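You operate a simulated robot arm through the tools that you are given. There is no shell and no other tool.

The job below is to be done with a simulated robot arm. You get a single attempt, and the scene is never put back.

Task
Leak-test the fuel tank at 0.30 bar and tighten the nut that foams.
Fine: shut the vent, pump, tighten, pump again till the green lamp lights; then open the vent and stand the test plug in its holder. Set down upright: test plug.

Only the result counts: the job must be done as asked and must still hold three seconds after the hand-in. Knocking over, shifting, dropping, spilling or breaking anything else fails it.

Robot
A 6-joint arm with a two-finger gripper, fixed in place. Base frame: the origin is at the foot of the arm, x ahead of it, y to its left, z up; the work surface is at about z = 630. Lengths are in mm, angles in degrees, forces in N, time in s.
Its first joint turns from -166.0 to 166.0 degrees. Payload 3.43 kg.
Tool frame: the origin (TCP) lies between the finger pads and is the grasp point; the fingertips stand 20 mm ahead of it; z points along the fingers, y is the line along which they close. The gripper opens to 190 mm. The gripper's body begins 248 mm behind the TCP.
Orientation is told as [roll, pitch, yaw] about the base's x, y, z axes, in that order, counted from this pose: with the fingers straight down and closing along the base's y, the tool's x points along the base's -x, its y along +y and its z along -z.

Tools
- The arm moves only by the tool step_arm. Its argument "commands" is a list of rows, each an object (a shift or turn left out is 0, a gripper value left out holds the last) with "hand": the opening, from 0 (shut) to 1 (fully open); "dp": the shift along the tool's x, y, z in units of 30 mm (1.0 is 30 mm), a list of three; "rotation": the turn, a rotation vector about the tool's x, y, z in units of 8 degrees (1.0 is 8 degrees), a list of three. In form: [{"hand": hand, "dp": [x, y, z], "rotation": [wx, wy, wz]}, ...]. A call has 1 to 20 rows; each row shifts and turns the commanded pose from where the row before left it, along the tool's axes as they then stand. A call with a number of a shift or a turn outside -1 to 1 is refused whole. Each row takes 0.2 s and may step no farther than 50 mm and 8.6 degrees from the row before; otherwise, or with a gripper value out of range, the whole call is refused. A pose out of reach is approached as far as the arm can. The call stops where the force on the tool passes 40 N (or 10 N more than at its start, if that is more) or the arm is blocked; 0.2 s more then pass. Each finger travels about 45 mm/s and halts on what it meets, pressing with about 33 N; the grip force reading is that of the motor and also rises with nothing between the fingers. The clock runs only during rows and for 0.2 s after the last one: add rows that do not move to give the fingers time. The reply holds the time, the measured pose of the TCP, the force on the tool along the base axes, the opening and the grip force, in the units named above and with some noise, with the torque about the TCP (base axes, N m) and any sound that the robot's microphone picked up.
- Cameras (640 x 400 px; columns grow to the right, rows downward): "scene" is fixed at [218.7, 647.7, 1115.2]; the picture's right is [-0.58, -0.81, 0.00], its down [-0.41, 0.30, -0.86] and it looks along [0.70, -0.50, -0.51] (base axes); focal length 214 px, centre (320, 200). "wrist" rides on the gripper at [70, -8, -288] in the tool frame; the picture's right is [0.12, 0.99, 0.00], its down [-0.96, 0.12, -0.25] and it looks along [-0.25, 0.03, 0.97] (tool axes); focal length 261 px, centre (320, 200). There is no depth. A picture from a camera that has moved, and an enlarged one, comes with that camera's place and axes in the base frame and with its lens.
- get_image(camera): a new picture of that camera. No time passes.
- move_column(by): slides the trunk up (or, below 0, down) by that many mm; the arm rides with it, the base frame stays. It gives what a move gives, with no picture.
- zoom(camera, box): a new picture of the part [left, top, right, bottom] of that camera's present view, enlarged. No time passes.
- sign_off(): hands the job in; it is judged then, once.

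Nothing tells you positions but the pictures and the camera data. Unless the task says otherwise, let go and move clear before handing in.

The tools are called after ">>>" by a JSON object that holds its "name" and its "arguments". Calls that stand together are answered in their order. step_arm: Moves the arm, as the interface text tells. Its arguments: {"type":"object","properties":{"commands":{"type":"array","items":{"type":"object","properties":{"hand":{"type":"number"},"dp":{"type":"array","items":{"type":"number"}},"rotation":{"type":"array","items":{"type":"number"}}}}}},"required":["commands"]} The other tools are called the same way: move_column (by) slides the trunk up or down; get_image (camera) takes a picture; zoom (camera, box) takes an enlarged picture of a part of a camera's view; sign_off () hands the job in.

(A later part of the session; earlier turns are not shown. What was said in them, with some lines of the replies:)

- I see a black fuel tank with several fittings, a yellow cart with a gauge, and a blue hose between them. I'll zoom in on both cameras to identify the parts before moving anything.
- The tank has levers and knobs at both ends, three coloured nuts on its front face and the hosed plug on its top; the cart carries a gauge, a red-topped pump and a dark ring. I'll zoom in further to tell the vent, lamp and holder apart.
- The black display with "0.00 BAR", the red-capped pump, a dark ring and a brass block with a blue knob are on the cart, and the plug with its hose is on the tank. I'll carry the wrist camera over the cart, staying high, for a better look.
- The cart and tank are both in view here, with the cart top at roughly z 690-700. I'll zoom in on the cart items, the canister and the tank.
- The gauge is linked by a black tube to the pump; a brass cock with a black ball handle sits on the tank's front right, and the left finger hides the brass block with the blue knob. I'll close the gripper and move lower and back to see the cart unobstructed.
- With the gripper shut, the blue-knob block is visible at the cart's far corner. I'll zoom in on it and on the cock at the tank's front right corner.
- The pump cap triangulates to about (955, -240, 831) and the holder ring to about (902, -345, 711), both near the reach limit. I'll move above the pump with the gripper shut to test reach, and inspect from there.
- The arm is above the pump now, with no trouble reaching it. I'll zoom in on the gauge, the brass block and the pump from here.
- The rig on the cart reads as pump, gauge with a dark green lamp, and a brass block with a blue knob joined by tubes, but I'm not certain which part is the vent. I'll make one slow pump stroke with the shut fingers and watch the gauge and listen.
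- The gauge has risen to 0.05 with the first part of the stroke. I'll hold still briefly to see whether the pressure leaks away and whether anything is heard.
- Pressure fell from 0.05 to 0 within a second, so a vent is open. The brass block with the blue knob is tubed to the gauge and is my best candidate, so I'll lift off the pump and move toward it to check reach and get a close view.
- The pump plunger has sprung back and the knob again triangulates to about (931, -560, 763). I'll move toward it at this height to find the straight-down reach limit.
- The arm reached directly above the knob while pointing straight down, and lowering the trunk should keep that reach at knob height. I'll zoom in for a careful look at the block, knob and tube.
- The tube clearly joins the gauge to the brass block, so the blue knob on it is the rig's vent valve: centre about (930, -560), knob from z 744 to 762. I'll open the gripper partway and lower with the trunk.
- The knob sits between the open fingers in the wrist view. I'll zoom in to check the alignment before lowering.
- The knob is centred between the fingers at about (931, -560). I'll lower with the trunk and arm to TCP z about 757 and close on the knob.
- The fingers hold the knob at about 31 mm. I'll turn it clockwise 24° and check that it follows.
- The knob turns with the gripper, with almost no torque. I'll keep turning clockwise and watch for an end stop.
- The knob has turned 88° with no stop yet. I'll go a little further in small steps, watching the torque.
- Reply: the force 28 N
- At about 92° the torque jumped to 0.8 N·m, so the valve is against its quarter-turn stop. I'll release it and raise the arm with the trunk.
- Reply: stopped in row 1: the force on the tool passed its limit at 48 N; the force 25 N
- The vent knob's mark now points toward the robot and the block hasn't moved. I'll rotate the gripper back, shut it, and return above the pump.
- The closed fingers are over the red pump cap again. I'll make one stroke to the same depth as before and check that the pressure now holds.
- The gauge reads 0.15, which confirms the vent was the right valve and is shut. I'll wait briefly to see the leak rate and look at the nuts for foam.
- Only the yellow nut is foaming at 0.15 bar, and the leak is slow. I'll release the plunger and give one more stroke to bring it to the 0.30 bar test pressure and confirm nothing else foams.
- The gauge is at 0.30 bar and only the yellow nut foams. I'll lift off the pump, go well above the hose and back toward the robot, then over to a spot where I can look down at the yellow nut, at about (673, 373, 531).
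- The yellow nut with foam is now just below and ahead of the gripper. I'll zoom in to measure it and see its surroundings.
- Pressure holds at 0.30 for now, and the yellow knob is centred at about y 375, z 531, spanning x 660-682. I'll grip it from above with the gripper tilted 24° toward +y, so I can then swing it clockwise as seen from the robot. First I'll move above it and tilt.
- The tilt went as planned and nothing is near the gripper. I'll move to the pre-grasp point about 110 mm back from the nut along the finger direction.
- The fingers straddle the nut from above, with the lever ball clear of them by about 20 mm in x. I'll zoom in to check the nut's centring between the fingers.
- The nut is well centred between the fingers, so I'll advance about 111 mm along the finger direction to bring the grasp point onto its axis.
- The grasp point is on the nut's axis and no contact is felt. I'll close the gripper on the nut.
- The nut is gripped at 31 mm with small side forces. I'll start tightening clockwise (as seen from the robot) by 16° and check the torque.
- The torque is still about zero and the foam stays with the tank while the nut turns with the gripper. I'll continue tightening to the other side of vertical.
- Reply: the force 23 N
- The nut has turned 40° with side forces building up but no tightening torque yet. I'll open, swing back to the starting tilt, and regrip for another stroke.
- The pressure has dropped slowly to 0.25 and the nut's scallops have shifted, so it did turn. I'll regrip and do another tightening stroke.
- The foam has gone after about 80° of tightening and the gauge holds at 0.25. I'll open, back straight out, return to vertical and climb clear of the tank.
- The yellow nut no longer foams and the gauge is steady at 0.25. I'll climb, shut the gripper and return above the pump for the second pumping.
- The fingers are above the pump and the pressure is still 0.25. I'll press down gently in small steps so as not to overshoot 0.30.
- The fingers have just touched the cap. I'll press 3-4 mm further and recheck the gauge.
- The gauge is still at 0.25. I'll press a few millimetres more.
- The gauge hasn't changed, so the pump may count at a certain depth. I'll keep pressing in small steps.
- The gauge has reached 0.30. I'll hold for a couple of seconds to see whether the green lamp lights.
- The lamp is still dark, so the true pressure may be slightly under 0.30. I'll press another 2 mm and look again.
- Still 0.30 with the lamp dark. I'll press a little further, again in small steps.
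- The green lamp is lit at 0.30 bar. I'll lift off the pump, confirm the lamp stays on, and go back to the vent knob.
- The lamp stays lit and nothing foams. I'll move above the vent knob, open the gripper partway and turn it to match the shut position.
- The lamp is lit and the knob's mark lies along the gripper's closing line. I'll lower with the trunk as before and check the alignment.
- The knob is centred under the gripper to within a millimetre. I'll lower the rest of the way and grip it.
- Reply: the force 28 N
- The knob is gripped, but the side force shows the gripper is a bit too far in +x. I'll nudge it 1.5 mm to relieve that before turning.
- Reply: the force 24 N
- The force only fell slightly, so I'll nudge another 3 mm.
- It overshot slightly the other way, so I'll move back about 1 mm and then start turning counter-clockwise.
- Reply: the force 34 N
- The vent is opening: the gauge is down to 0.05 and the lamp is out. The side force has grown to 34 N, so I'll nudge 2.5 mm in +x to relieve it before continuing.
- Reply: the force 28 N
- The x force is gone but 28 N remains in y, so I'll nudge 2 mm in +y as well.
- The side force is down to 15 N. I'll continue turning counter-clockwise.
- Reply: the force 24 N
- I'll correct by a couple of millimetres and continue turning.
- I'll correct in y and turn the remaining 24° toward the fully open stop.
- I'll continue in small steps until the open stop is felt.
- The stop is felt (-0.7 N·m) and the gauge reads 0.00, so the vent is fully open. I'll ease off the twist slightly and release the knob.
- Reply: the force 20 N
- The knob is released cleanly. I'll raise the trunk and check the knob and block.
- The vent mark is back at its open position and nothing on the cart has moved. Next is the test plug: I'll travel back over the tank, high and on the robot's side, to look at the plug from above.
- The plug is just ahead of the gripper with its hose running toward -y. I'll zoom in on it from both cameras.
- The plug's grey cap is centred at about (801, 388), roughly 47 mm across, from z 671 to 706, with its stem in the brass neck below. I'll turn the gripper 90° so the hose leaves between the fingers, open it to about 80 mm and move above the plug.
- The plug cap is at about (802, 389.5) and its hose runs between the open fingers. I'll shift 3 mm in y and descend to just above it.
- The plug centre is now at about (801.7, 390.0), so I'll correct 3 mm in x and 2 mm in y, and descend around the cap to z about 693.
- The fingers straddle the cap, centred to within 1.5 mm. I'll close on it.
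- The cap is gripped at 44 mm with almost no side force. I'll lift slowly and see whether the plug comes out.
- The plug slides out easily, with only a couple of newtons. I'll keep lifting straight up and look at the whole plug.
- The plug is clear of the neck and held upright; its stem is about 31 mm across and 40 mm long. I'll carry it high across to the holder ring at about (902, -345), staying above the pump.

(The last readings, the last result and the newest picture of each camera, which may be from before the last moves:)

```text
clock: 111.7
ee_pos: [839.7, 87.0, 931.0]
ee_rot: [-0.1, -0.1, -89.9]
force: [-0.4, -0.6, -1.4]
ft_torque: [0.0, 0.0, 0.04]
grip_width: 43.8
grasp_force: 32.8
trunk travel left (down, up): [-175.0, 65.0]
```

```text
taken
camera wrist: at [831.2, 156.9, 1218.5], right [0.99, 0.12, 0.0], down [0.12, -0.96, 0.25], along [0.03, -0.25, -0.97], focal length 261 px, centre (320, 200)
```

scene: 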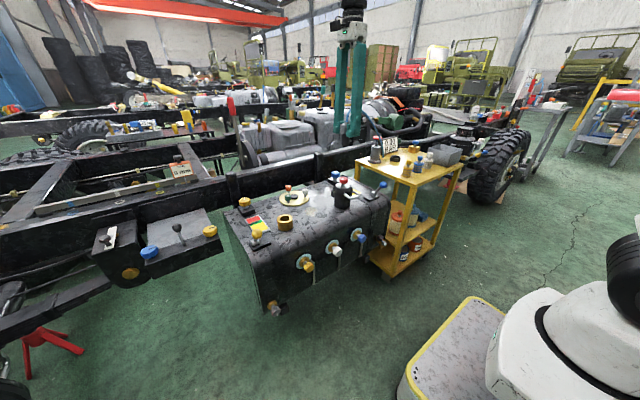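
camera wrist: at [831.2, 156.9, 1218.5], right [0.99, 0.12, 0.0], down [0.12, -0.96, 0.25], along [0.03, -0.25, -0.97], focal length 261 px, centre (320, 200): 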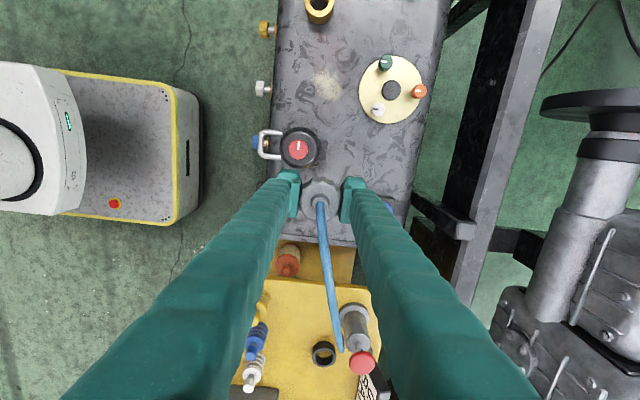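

The plug rides steadily and the hose follows. I'll continue to above the holder ring.

>>> {"name": "step_arm", "arguments": {"commands": [{"dp": [-0.8, 0.115, 0]}, {"dp": [-0.8, 0.115, 0]}, {"dp": [-0.8, 0.115, 0]}, {"dp": [-0.8, 0.115, 0]}, {"dp": [-0.8, 0.115, 0]}, {"dp": [-0.8, 0.115, 0]}, {"dp": [-0.8, 0.115, 0]}, {"dp": [-0.8, 0.115, 0]}, {"dp": [-0.8, 0.115, 0]}, {"dp": [-0.8, 0.115, 0]}, {"dp": [-0.8, 0.115, 0]}, {"dp": [-0.8, 0.115, 0]}, {"dp": [-0.8, 0.115, 0]}, {"dp": [-0.8, 0.115, 0]}, {"dp": [-0.8, 0.115, 0]}, {"dp": [-0.8, 0.115, 0]}, {"dp": [-0.8, 0.115, 0]}, {"dp": [-0.8, 0.115, 0]}, {"dp": [0, 0, 0]}]}}

>>> {"name": "get_image", "arguments": {"camera": "wrist"}}

>>> {"name": "zoom", "arguments": {"camera": "scene", "box": [340, 80, 480, 180]}}

```text
clock: 115.7
ee_pos: [902.0, -346.2, 930.5]
ee_rot: [-0.1, -0.1, -90.0]
force: [0.7, 0.3, -1.2]
ft_torque: [0.01, 0.01, 0.02]
grip_width: 43.7
grasp_force: 33.1
trunk travel left (down, up): [-175.0, 65.0]
```

```text
taken
camera wrist: at [894.6, -275.3, 1217.4], right [0.99, 0.12, 0.0], down [0.12, -0.96, 0.25], along [0.03, -0.25, -0.97], focal length 261 px, centre (320, 200)
```

wrist: 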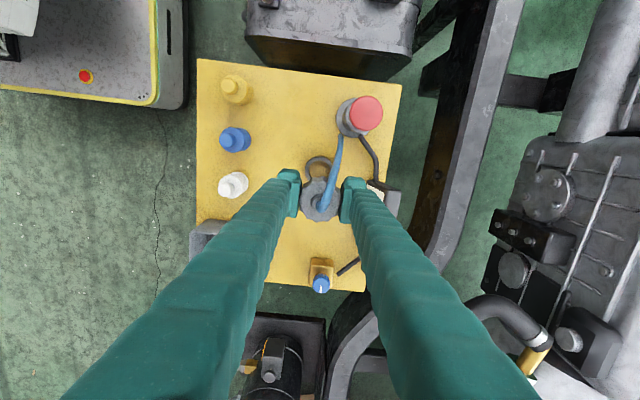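

```text
4.00 times, centred on (410, 130) of scene
camera zoom: at [218.7, 647.7, 1115.2], right [-0.58, -0.81, 0.0], down [-0.41, 0.3, -0.86], along [0.7, -0.5, -0.51], focal length 858 px, centre (-40, 480)
```

zoom: 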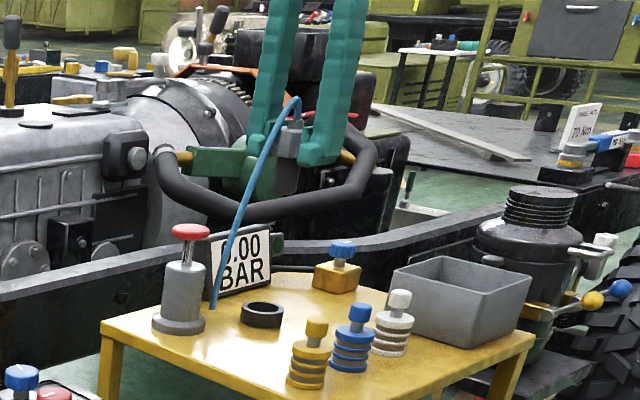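

The plug is hanging above the holder with the hose following freely. I'll zoom in to measure the ring's centre relative to the plug.

>>> {"name": "zoom", "arguments": {"camera": "wrist", "box": [270, 130, 370, 220]}}

>>> {"name": "zoom", "arguments": {"camera": "scene", "box": [385, 140, 425, 170]}}

```text
4.44 times, centred on (320, 175) of wrist
camera zoom: at [894.6, -275.3, 1217.4], right [0.99, 0.12, 0.0], down [0.12, -0.96, 0.25], along [0.03, -0.25, -0.97], focal length 1158 px, centre (320, 311)
```

zoom: 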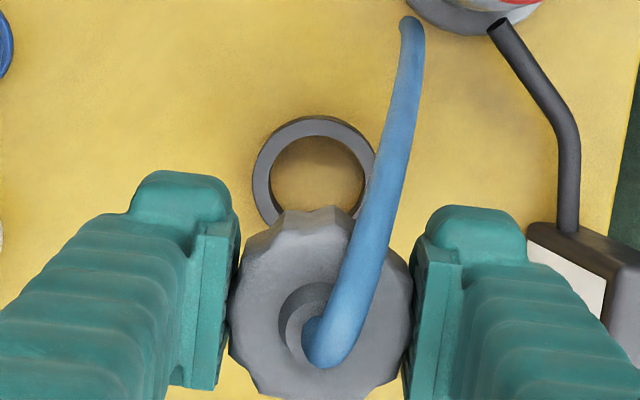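

```text
13.33 times, centred on (405, 155) of scene
camera zoom: at [218.7, 647.7, 1115.2], right [-0.58, -0.81, 0.0], down [-0.41, 0.3, -0.86], along [0.7, -0.5, -0.51], focal length 2860 px, centre (-813, 800)
```

zoom: 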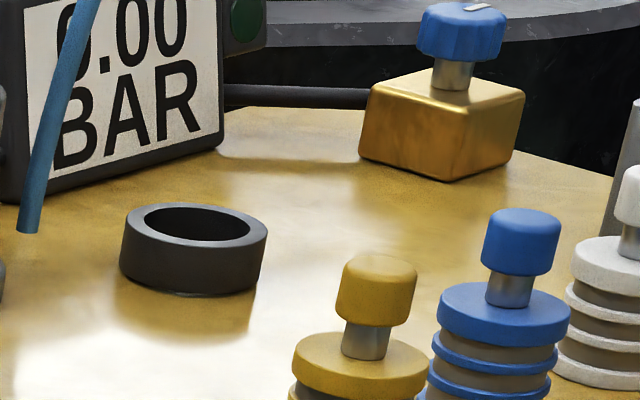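

The ring's centre is at about (901.5, -346), within 1-2 mm of the plug, and its inner diameter of about 40 mm leaves room for the 31 mm stem. I'll lower with the trunk to just above the ring and recheck.

>>> {"name": "move_column", "arguments": {"by": -125}}

>>> {"name": "zoom", "arguments": {"camera": "scene", "box": [370, 110, 450, 170]}}

>>> {"name": "zoom", "arguments": {"camera": "wrist", "box": [270, 130, 370, 220]}}

```text
clock: 117.2
ee_pos: [902.5, -345.8, 805.5]
ee_rot: [-0.2, 0.0, -90.0]
force: [-0.5, 0.3, -0.7]
ft_torque: [0.03, -0.01, 0.0]
grip_width: 43.7
grasp_force: 33.1
trunk travel left (down, up): [-50.0, 190.0]
```

```text
6.67 times, centred on (410, 140) of scene
camera zoom: at [218.7, 647.7, 1115.2], right [-0.58, -0.81, 0.0], down [-0.41, 0.3, -0.86], along [0.7, -0.5, -0.51], focal length 1430 px, centre (-280, 600)
```

zoom: 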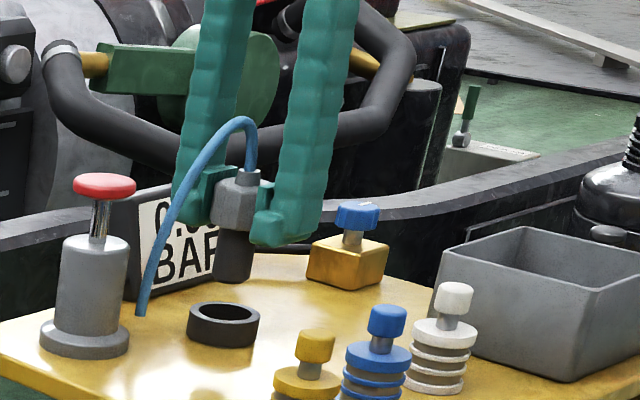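

```text
4.44 times, centred on (320, 175) of wrist
camera zoom: at [894.4, -275.2, 1092.8], right [0.99, 0.12, 0.0], down [0.12, -0.96, 0.25], along [0.03, -0.25, -0.97], focal length 1158 px, centre (320, 311)
```

zoom: 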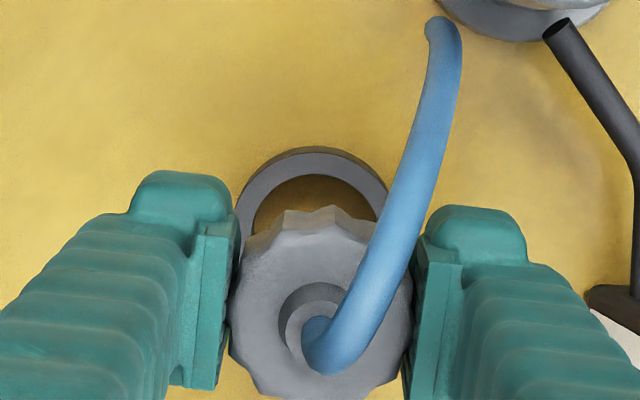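

The wrist and scene views both put the stem within about 1 mm of the ring's centre. I'll lower the arm gently in steps, watching the force for contact.

>>> {"name": "step_arm", "arguments": {"commands": [{"dp": [0, 0, 0.4]}, {"dp": [0, 0, 0.3]}, {"dp": [0, 0, 0.3]}, {"dp": [0, 0, 0]}]}}

>>> {"name": "zoom", "arguments": {"camera": "scene", "box": [375, 120, 435, 165]}}

```text
clock: 118.2
ee_pos: [900.3, -344.8, 775.3]
ee_rot: [0.0, -0.1, -89.9]
force: [-0.4, 0.5, -2.6]
ft_torque: [0.04, -0.03, -0.01]
grip_width: 43.7
grasp_force: 33.1
trunk travel left (down, up): [-50.0, 190.0]
```

```text
8.89 times, centred on (405, 142) of scene
camera zoom: at [218.7, 647.7, 1115.2], right [-0.58, -0.81, 0.0], down [-0.41, 0.3, -0.86], along [0.7, -0.5, -0.51], focal length 1906 px, centre (-436, 711)
```

zoom: 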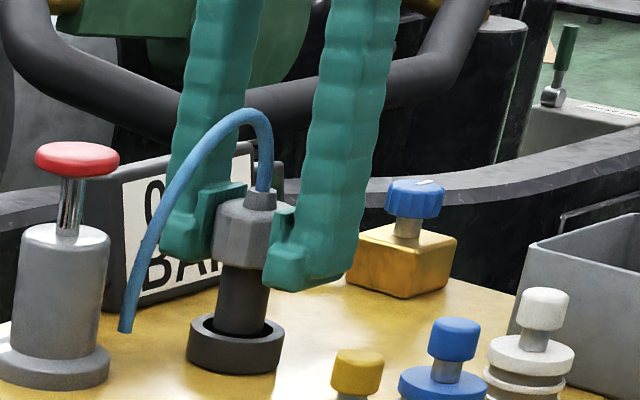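

The stem appears to be entering the ring with no contact force yet. I'll zoom in closely to check that it's centred and upright.

>>> {"name": "zoom", "arguments": {"camera": "scene", "box": [390, 140, 414, 160]}}

>>> {"name": "zoom", "arguments": {"camera": "wrist", "box": [270, 130, 370, 220]}}

```text
16.00 times, centred on (402, 150) of scene
camera zoom: at [218.7, 647.7, 1115.2], right [-0.58, -0.81, 0.0], down [-0.41, 0.3, -0.86], along [0.7, -0.5, -0.51], focal length 3432 px, centre (-992, 1000)
```

zoom: 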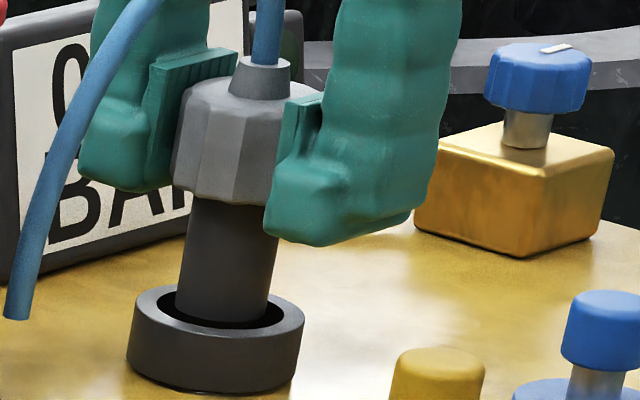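

```text
4.44 times, centred on (320, 175) of wrist
camera zoom: at [893.2, -275.0, 1062.8], right [0.99, 0.12, 0.0], down [0.12, -0.96, 0.25], along [0.03, -0.25, -0.97], focal length 1158 px, centre (320, 311)
```

zoom: 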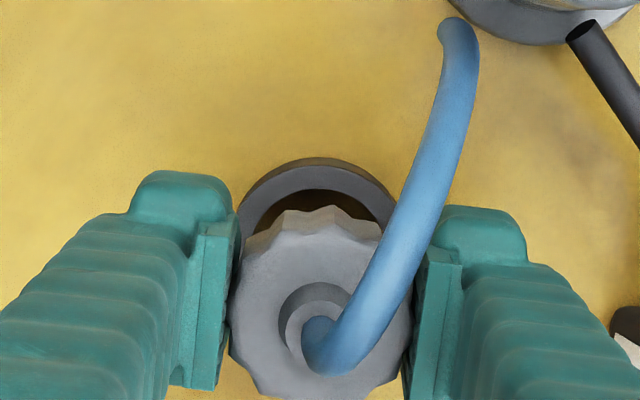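

The stem is inside the ring's opening and well centred. I'll lower in 4-5 mm steps until contact is felt.

>>> {"name": "step_arm", "arguments": {"commands": [{"dp": [0, 0, 0.15]}, {"dp": [0, 0, 0.15]}, {"dp": [0, 0, 0.1]}, {"dp": [0, 0, 0]}]}}

>>> {"name": "zoom", "arguments": {"camera": "scene", "box": [390, 140, 414, 160]}}

```text
clock: 119.2
ee_pos: [901.9, -345.3, 764.0]
ee_rot: [-0.1, 0.0, -90.0]
force: [0.7, -0.4, -1.7]
ft_torque: [0.04, -0.02, 0.01]
grip_width: 43.8
grasp_force: 33.2
trunk travel left (down, up): [-50.0, 190.0]
```

```text
16.00 times, centred on (402, 150) of scene
camera zoom: at [218.7, 647.7, 1115.2], right [-0.58, -0.81, 0.0], down [-0.41, 0.3, -0.86], along [0.7, -0.5, -0.51], focal length 3432 px, centre (-992, 1000)
```

zoom: 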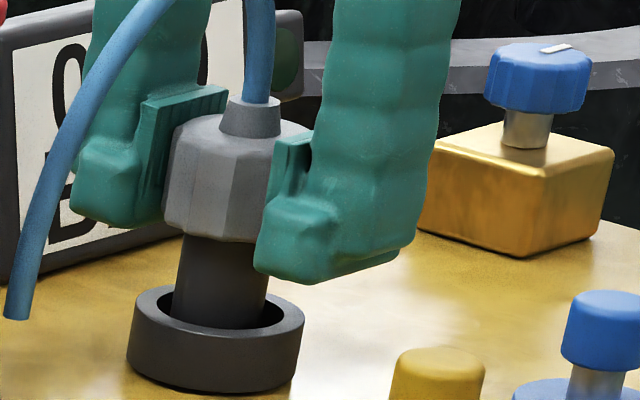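

The stem is now down inside the ring with no contact. I'll continue in small steps.

>>> {"name": "step_arm", "arguments": {"commands": [{"dp": [0, 0, 0.1]}, {"dp": [0, 0, 0.1]}, {"dp": [0, 0, 0]}]}}

```text
clock: 120.0
ee_pos: [900.8, -346.1, 758.7]
ee_rot: [-0.1, 0.2, -90.1]
force: [0.9, 0.0, 3.3]
ft_torque: [0.0, -0.11, 0.01]
grip_width: 43.7
grasp_force: 32.9
trunk travel left (down, up): [-50.0, 190.0]
```

The vertical force changed from -1.7 to +3.3 N, so the plug is standing on the cart inside the ring. I'll check the picture before letting go.

>>> {"name": "zoom", "arguments": {"camera": "scene", "box": [390, 140, 414, 160]}}

>>> {"name": "zoom", "arguments": {"camera": "wrist", "box": [270, 130, 370, 220]}}

```text
16.00 times, centred on (402, 150) of scene
camera zoom: at [218.7, 647.7, 1115.2], right [-0.58, -0.81, 0.0], down [-0.41, 0.3, -0.86], along [0.7, -0.5, -0.51], focal length 3432 px, centre (-992, 1000)
```

zoom: 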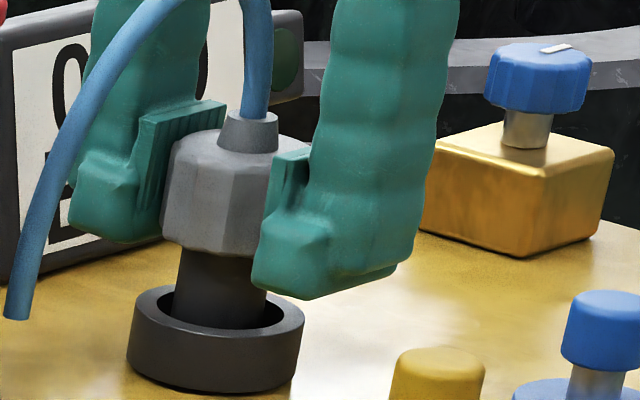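

```text
4.44 times, centred on (320, 175) of wrist
camera zoom: at [894.1, -275.5, 1044.5], right [0.99, 0.12, 0.0], down [0.12, -0.96, 0.25], along [0.03, -0.25, -0.97], focal length 1158 px, centre (320, 311)
```

zoom: 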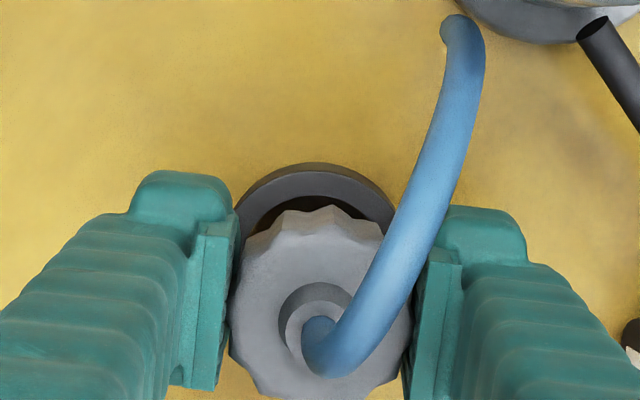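

The plug's stem is standing on the cart inside the ring, upright. I'll open the gripper gently, without moving it.

>>> {"name": "step_arm", "arguments": {"commands": [{"hand": 0.26, "dp": [0, 0, 0]}, {"dp": [0, 0, 0]}, {"hand": 0.36, "dp": [0, 0, 0]}, {"dp": [0, 0, 0]}, {"dp": [0, 0, 0]}]}}

>>> {"name": "zoom", "arguments": {"camera": "scene", "box": [375, 120, 435, 165]}}

>>> {"name": "zoom", "arguments": {"camera": "wrist", "box": [260, 130, 380, 220]}}

```text
clock: 121.2
ee_pos: [901.0, -346.7, 757.0]
ee_rot: [-0.1, 0.0, -90.0]
force: [1.8, 0.4, 0.0]
ft_torque: [-0.01, 0.01, -0.03]
grip_width: 68.4
grasp_force: 0.1
trunk travel left (down, up): [-50.0, 190.0]
```

```text
8.89 times, centred on (405, 142) of scene
camera zoom: at [218.7, 647.7, 1115.2], right [-0.58, -0.81, 0.0], down [-0.41, 0.3, -0.86], along [0.7, -0.5, -0.51], focal length 1906 px, centre (-436, 711)
```

zoom: 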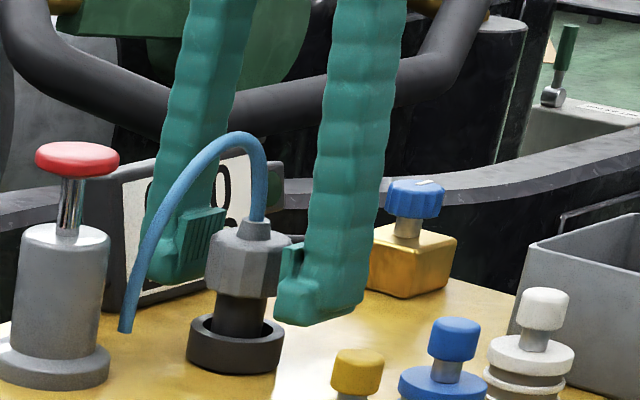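

```text
4.44 times, centred on (320, 175) of wrist
camera zoom: at [894.2, -275.6, 1044.1], right [0.99, 0.12, 0.0], down [0.12, -0.96, 0.25], along [0.03, -0.25, -0.97], focal length 1158 px, centre (320, 311)
```

zoom: 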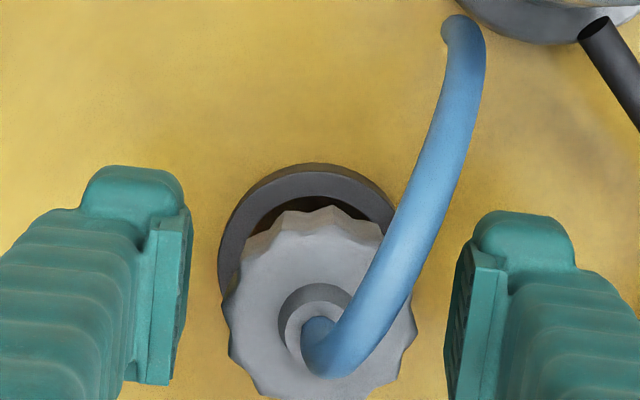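

The plug stands upright in its holder and the fingers are clear of it and the hose. I'll raise the trunk straight up.

>>> {"name": "move_column", "arguments": {"by": 150}}

>>> {"name": "get_image", "arguments": {"camera": "scene"}}

>>> {"name": "zoom", "arguments": {"camera": "scene", "box": [360, 100, 460, 180]}}

```text
clock: 123.0
ee_pos: [900.9, -345.5, 908.5]
ee_rot: [-0.1, 0.0, -89.9]
force: [0.4, -0.3, 0.2]
ft_torque: [0.01, 0.03, 0.02]
grip_width: 68.6
grasp_force: 0.0
trunk travel left (down, up): [-200.0, 40.0]
```

```text
taken
```

scene: 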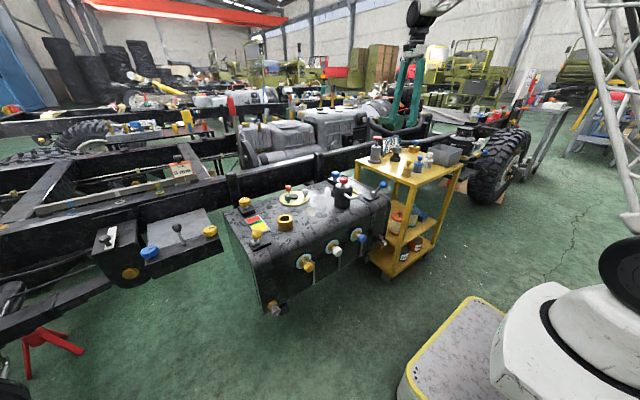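

```text
5.00 times, centred on (410, 140) of scene
camera zoom: at [218.7, 647.7, 1115.2], right [-0.58, -0.81, 0.0], down [-0.41, 0.3, -0.86], along [0.7, -0.5, -0.51], focal length 1072 px, centre (-130, 500)
```

zoom: 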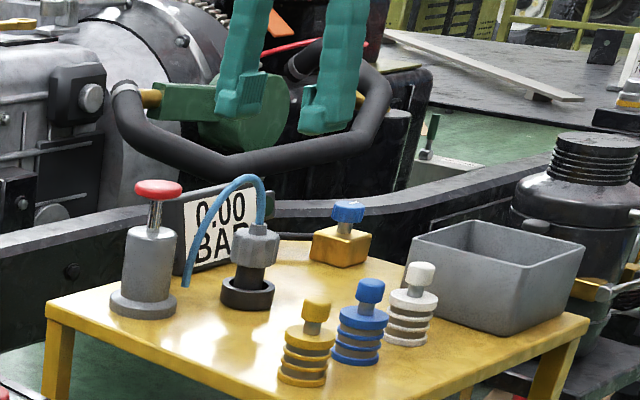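

The plug is upright in the ring, the vent is open and the gauge reads 0.00. I'll move the arm up and back so it's well clear, then do a last check of everything.

>>> {"name": "step_arm", "arguments": {"commands": [{"dp": [0, 0, -1]}, {"dp": [0, 0, -1]}, {"dp": [0, -1, 0]}, {"dp": [0, -1, 0]}, {"dp": [0, -1, 0]}, {"dp": [0, -1, 0]}, {"dp": [0, -1, 0]}, {"dp": [0, -1, 0]}, {"dp": [0, 0, 0]}]}}

>>> {"name": "zoom", "arguments": {"camera": "scene", "box": [370, 110, 450, 170]}}

>>> {"name": "zoom", "arguments": {"camera": "scene", "box": [220, 160, 400, 320]}}

>>> {"name": "get_image", "arguments": {"camera": "wrist"}}

```text
clock: 125.0
ee_pos: [720.7, -344.0, 965.0]
ee_rot: [-0.2, 0.0, -90.0]
force: [-0.5, 0.2, -0.5]
ft_torque: [-0.02, 0.0, 0.01]
grip_width: 68.6
grasp_force: 0.1
trunk travel left (down, up): [-200.0, 40.0]
```

```text
6.67 times, centred on (410, 140) of scene
camera zoom: at [218.7, 647.7, 1115.2], right [-0.58, -0.81, 0.0], down [-0.41, 0.3, -0.86], along [0.7, -0.5, -0.51], focal length 1430 px, centre (-280, 600)
```

zoom: 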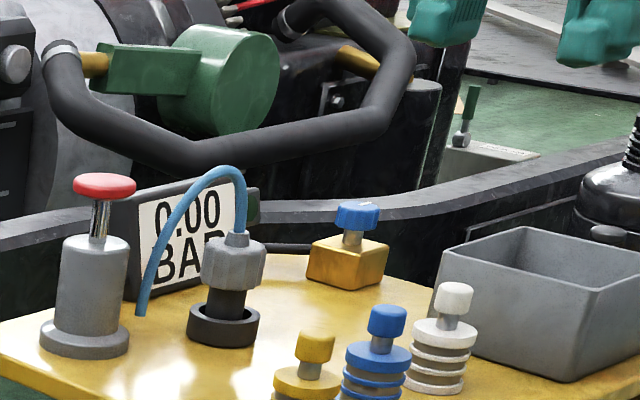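

```text
2.50 times, centred on (310, 240) of scene
camera zoom: at [218.7, 647.7, 1115.2], right [-0.58, -0.81, 0.0], down [-0.41, 0.3, -0.86], along [0.7, -0.5, -0.51], focal length 536 px, centre (345, 100)
```

zoom: 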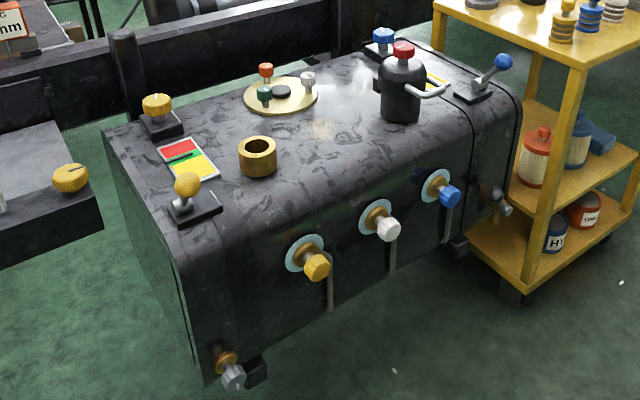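

```text
taken
camera wrist: at [713.7, -273.6, 1252.6], right [0.99, 0.12, 0.0], down [0.12, -0.96, 0.25], along [0.03, -0.25, -0.97], focal length 261 px, centre (320, 200)
```

wrist: 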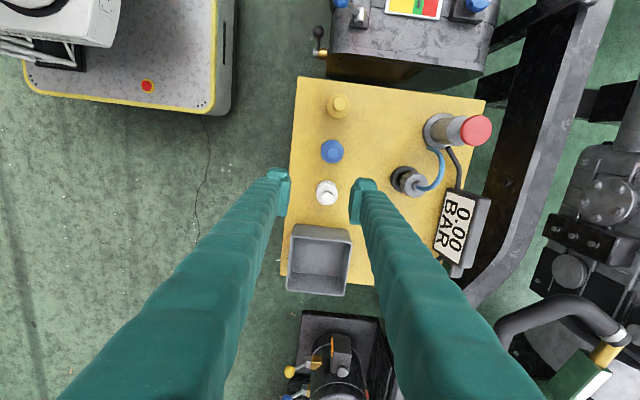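

Everything checks out: the yellow nut is tight with no foam, the green lamp lit at 0.30 bar, the vent is open again with the gauge at 0.00, and the plug stands upright in its holder. The arm is clear and nothing else has moved, so I'm handing the job in.

>>> {"name": "sign_off", "arguments": {}}

```text
The job is handed in.
```

The fuel tank passed its leak test at 0.30 bar, and I've handed the job in; no verdict has come back yet.

- **Vent:** I took the blue knob on the cart's brass block to be the vent, because a tube joins it to the gauge. With it open, a first pump stroke fell from 0.05 to 0 within a second; once it was shut, the pressure held.
- **Leak:** Only the yellow nut foamed, at both 0.15 and 0.30 bar. About 80° of tightening stopped the foam. I stopped there and did not turn it to a hard stop.
- **Retest:** I pumped back up to 0.30 bar. The green lamp lit and stayed lit until I opened the vent.
- **Finish:** The vent is fully open, the gauge reads 0.00, and the test plug stands upright in the ring on the cart.

The arm is clear, and nothing else looked moved in the last pictures.
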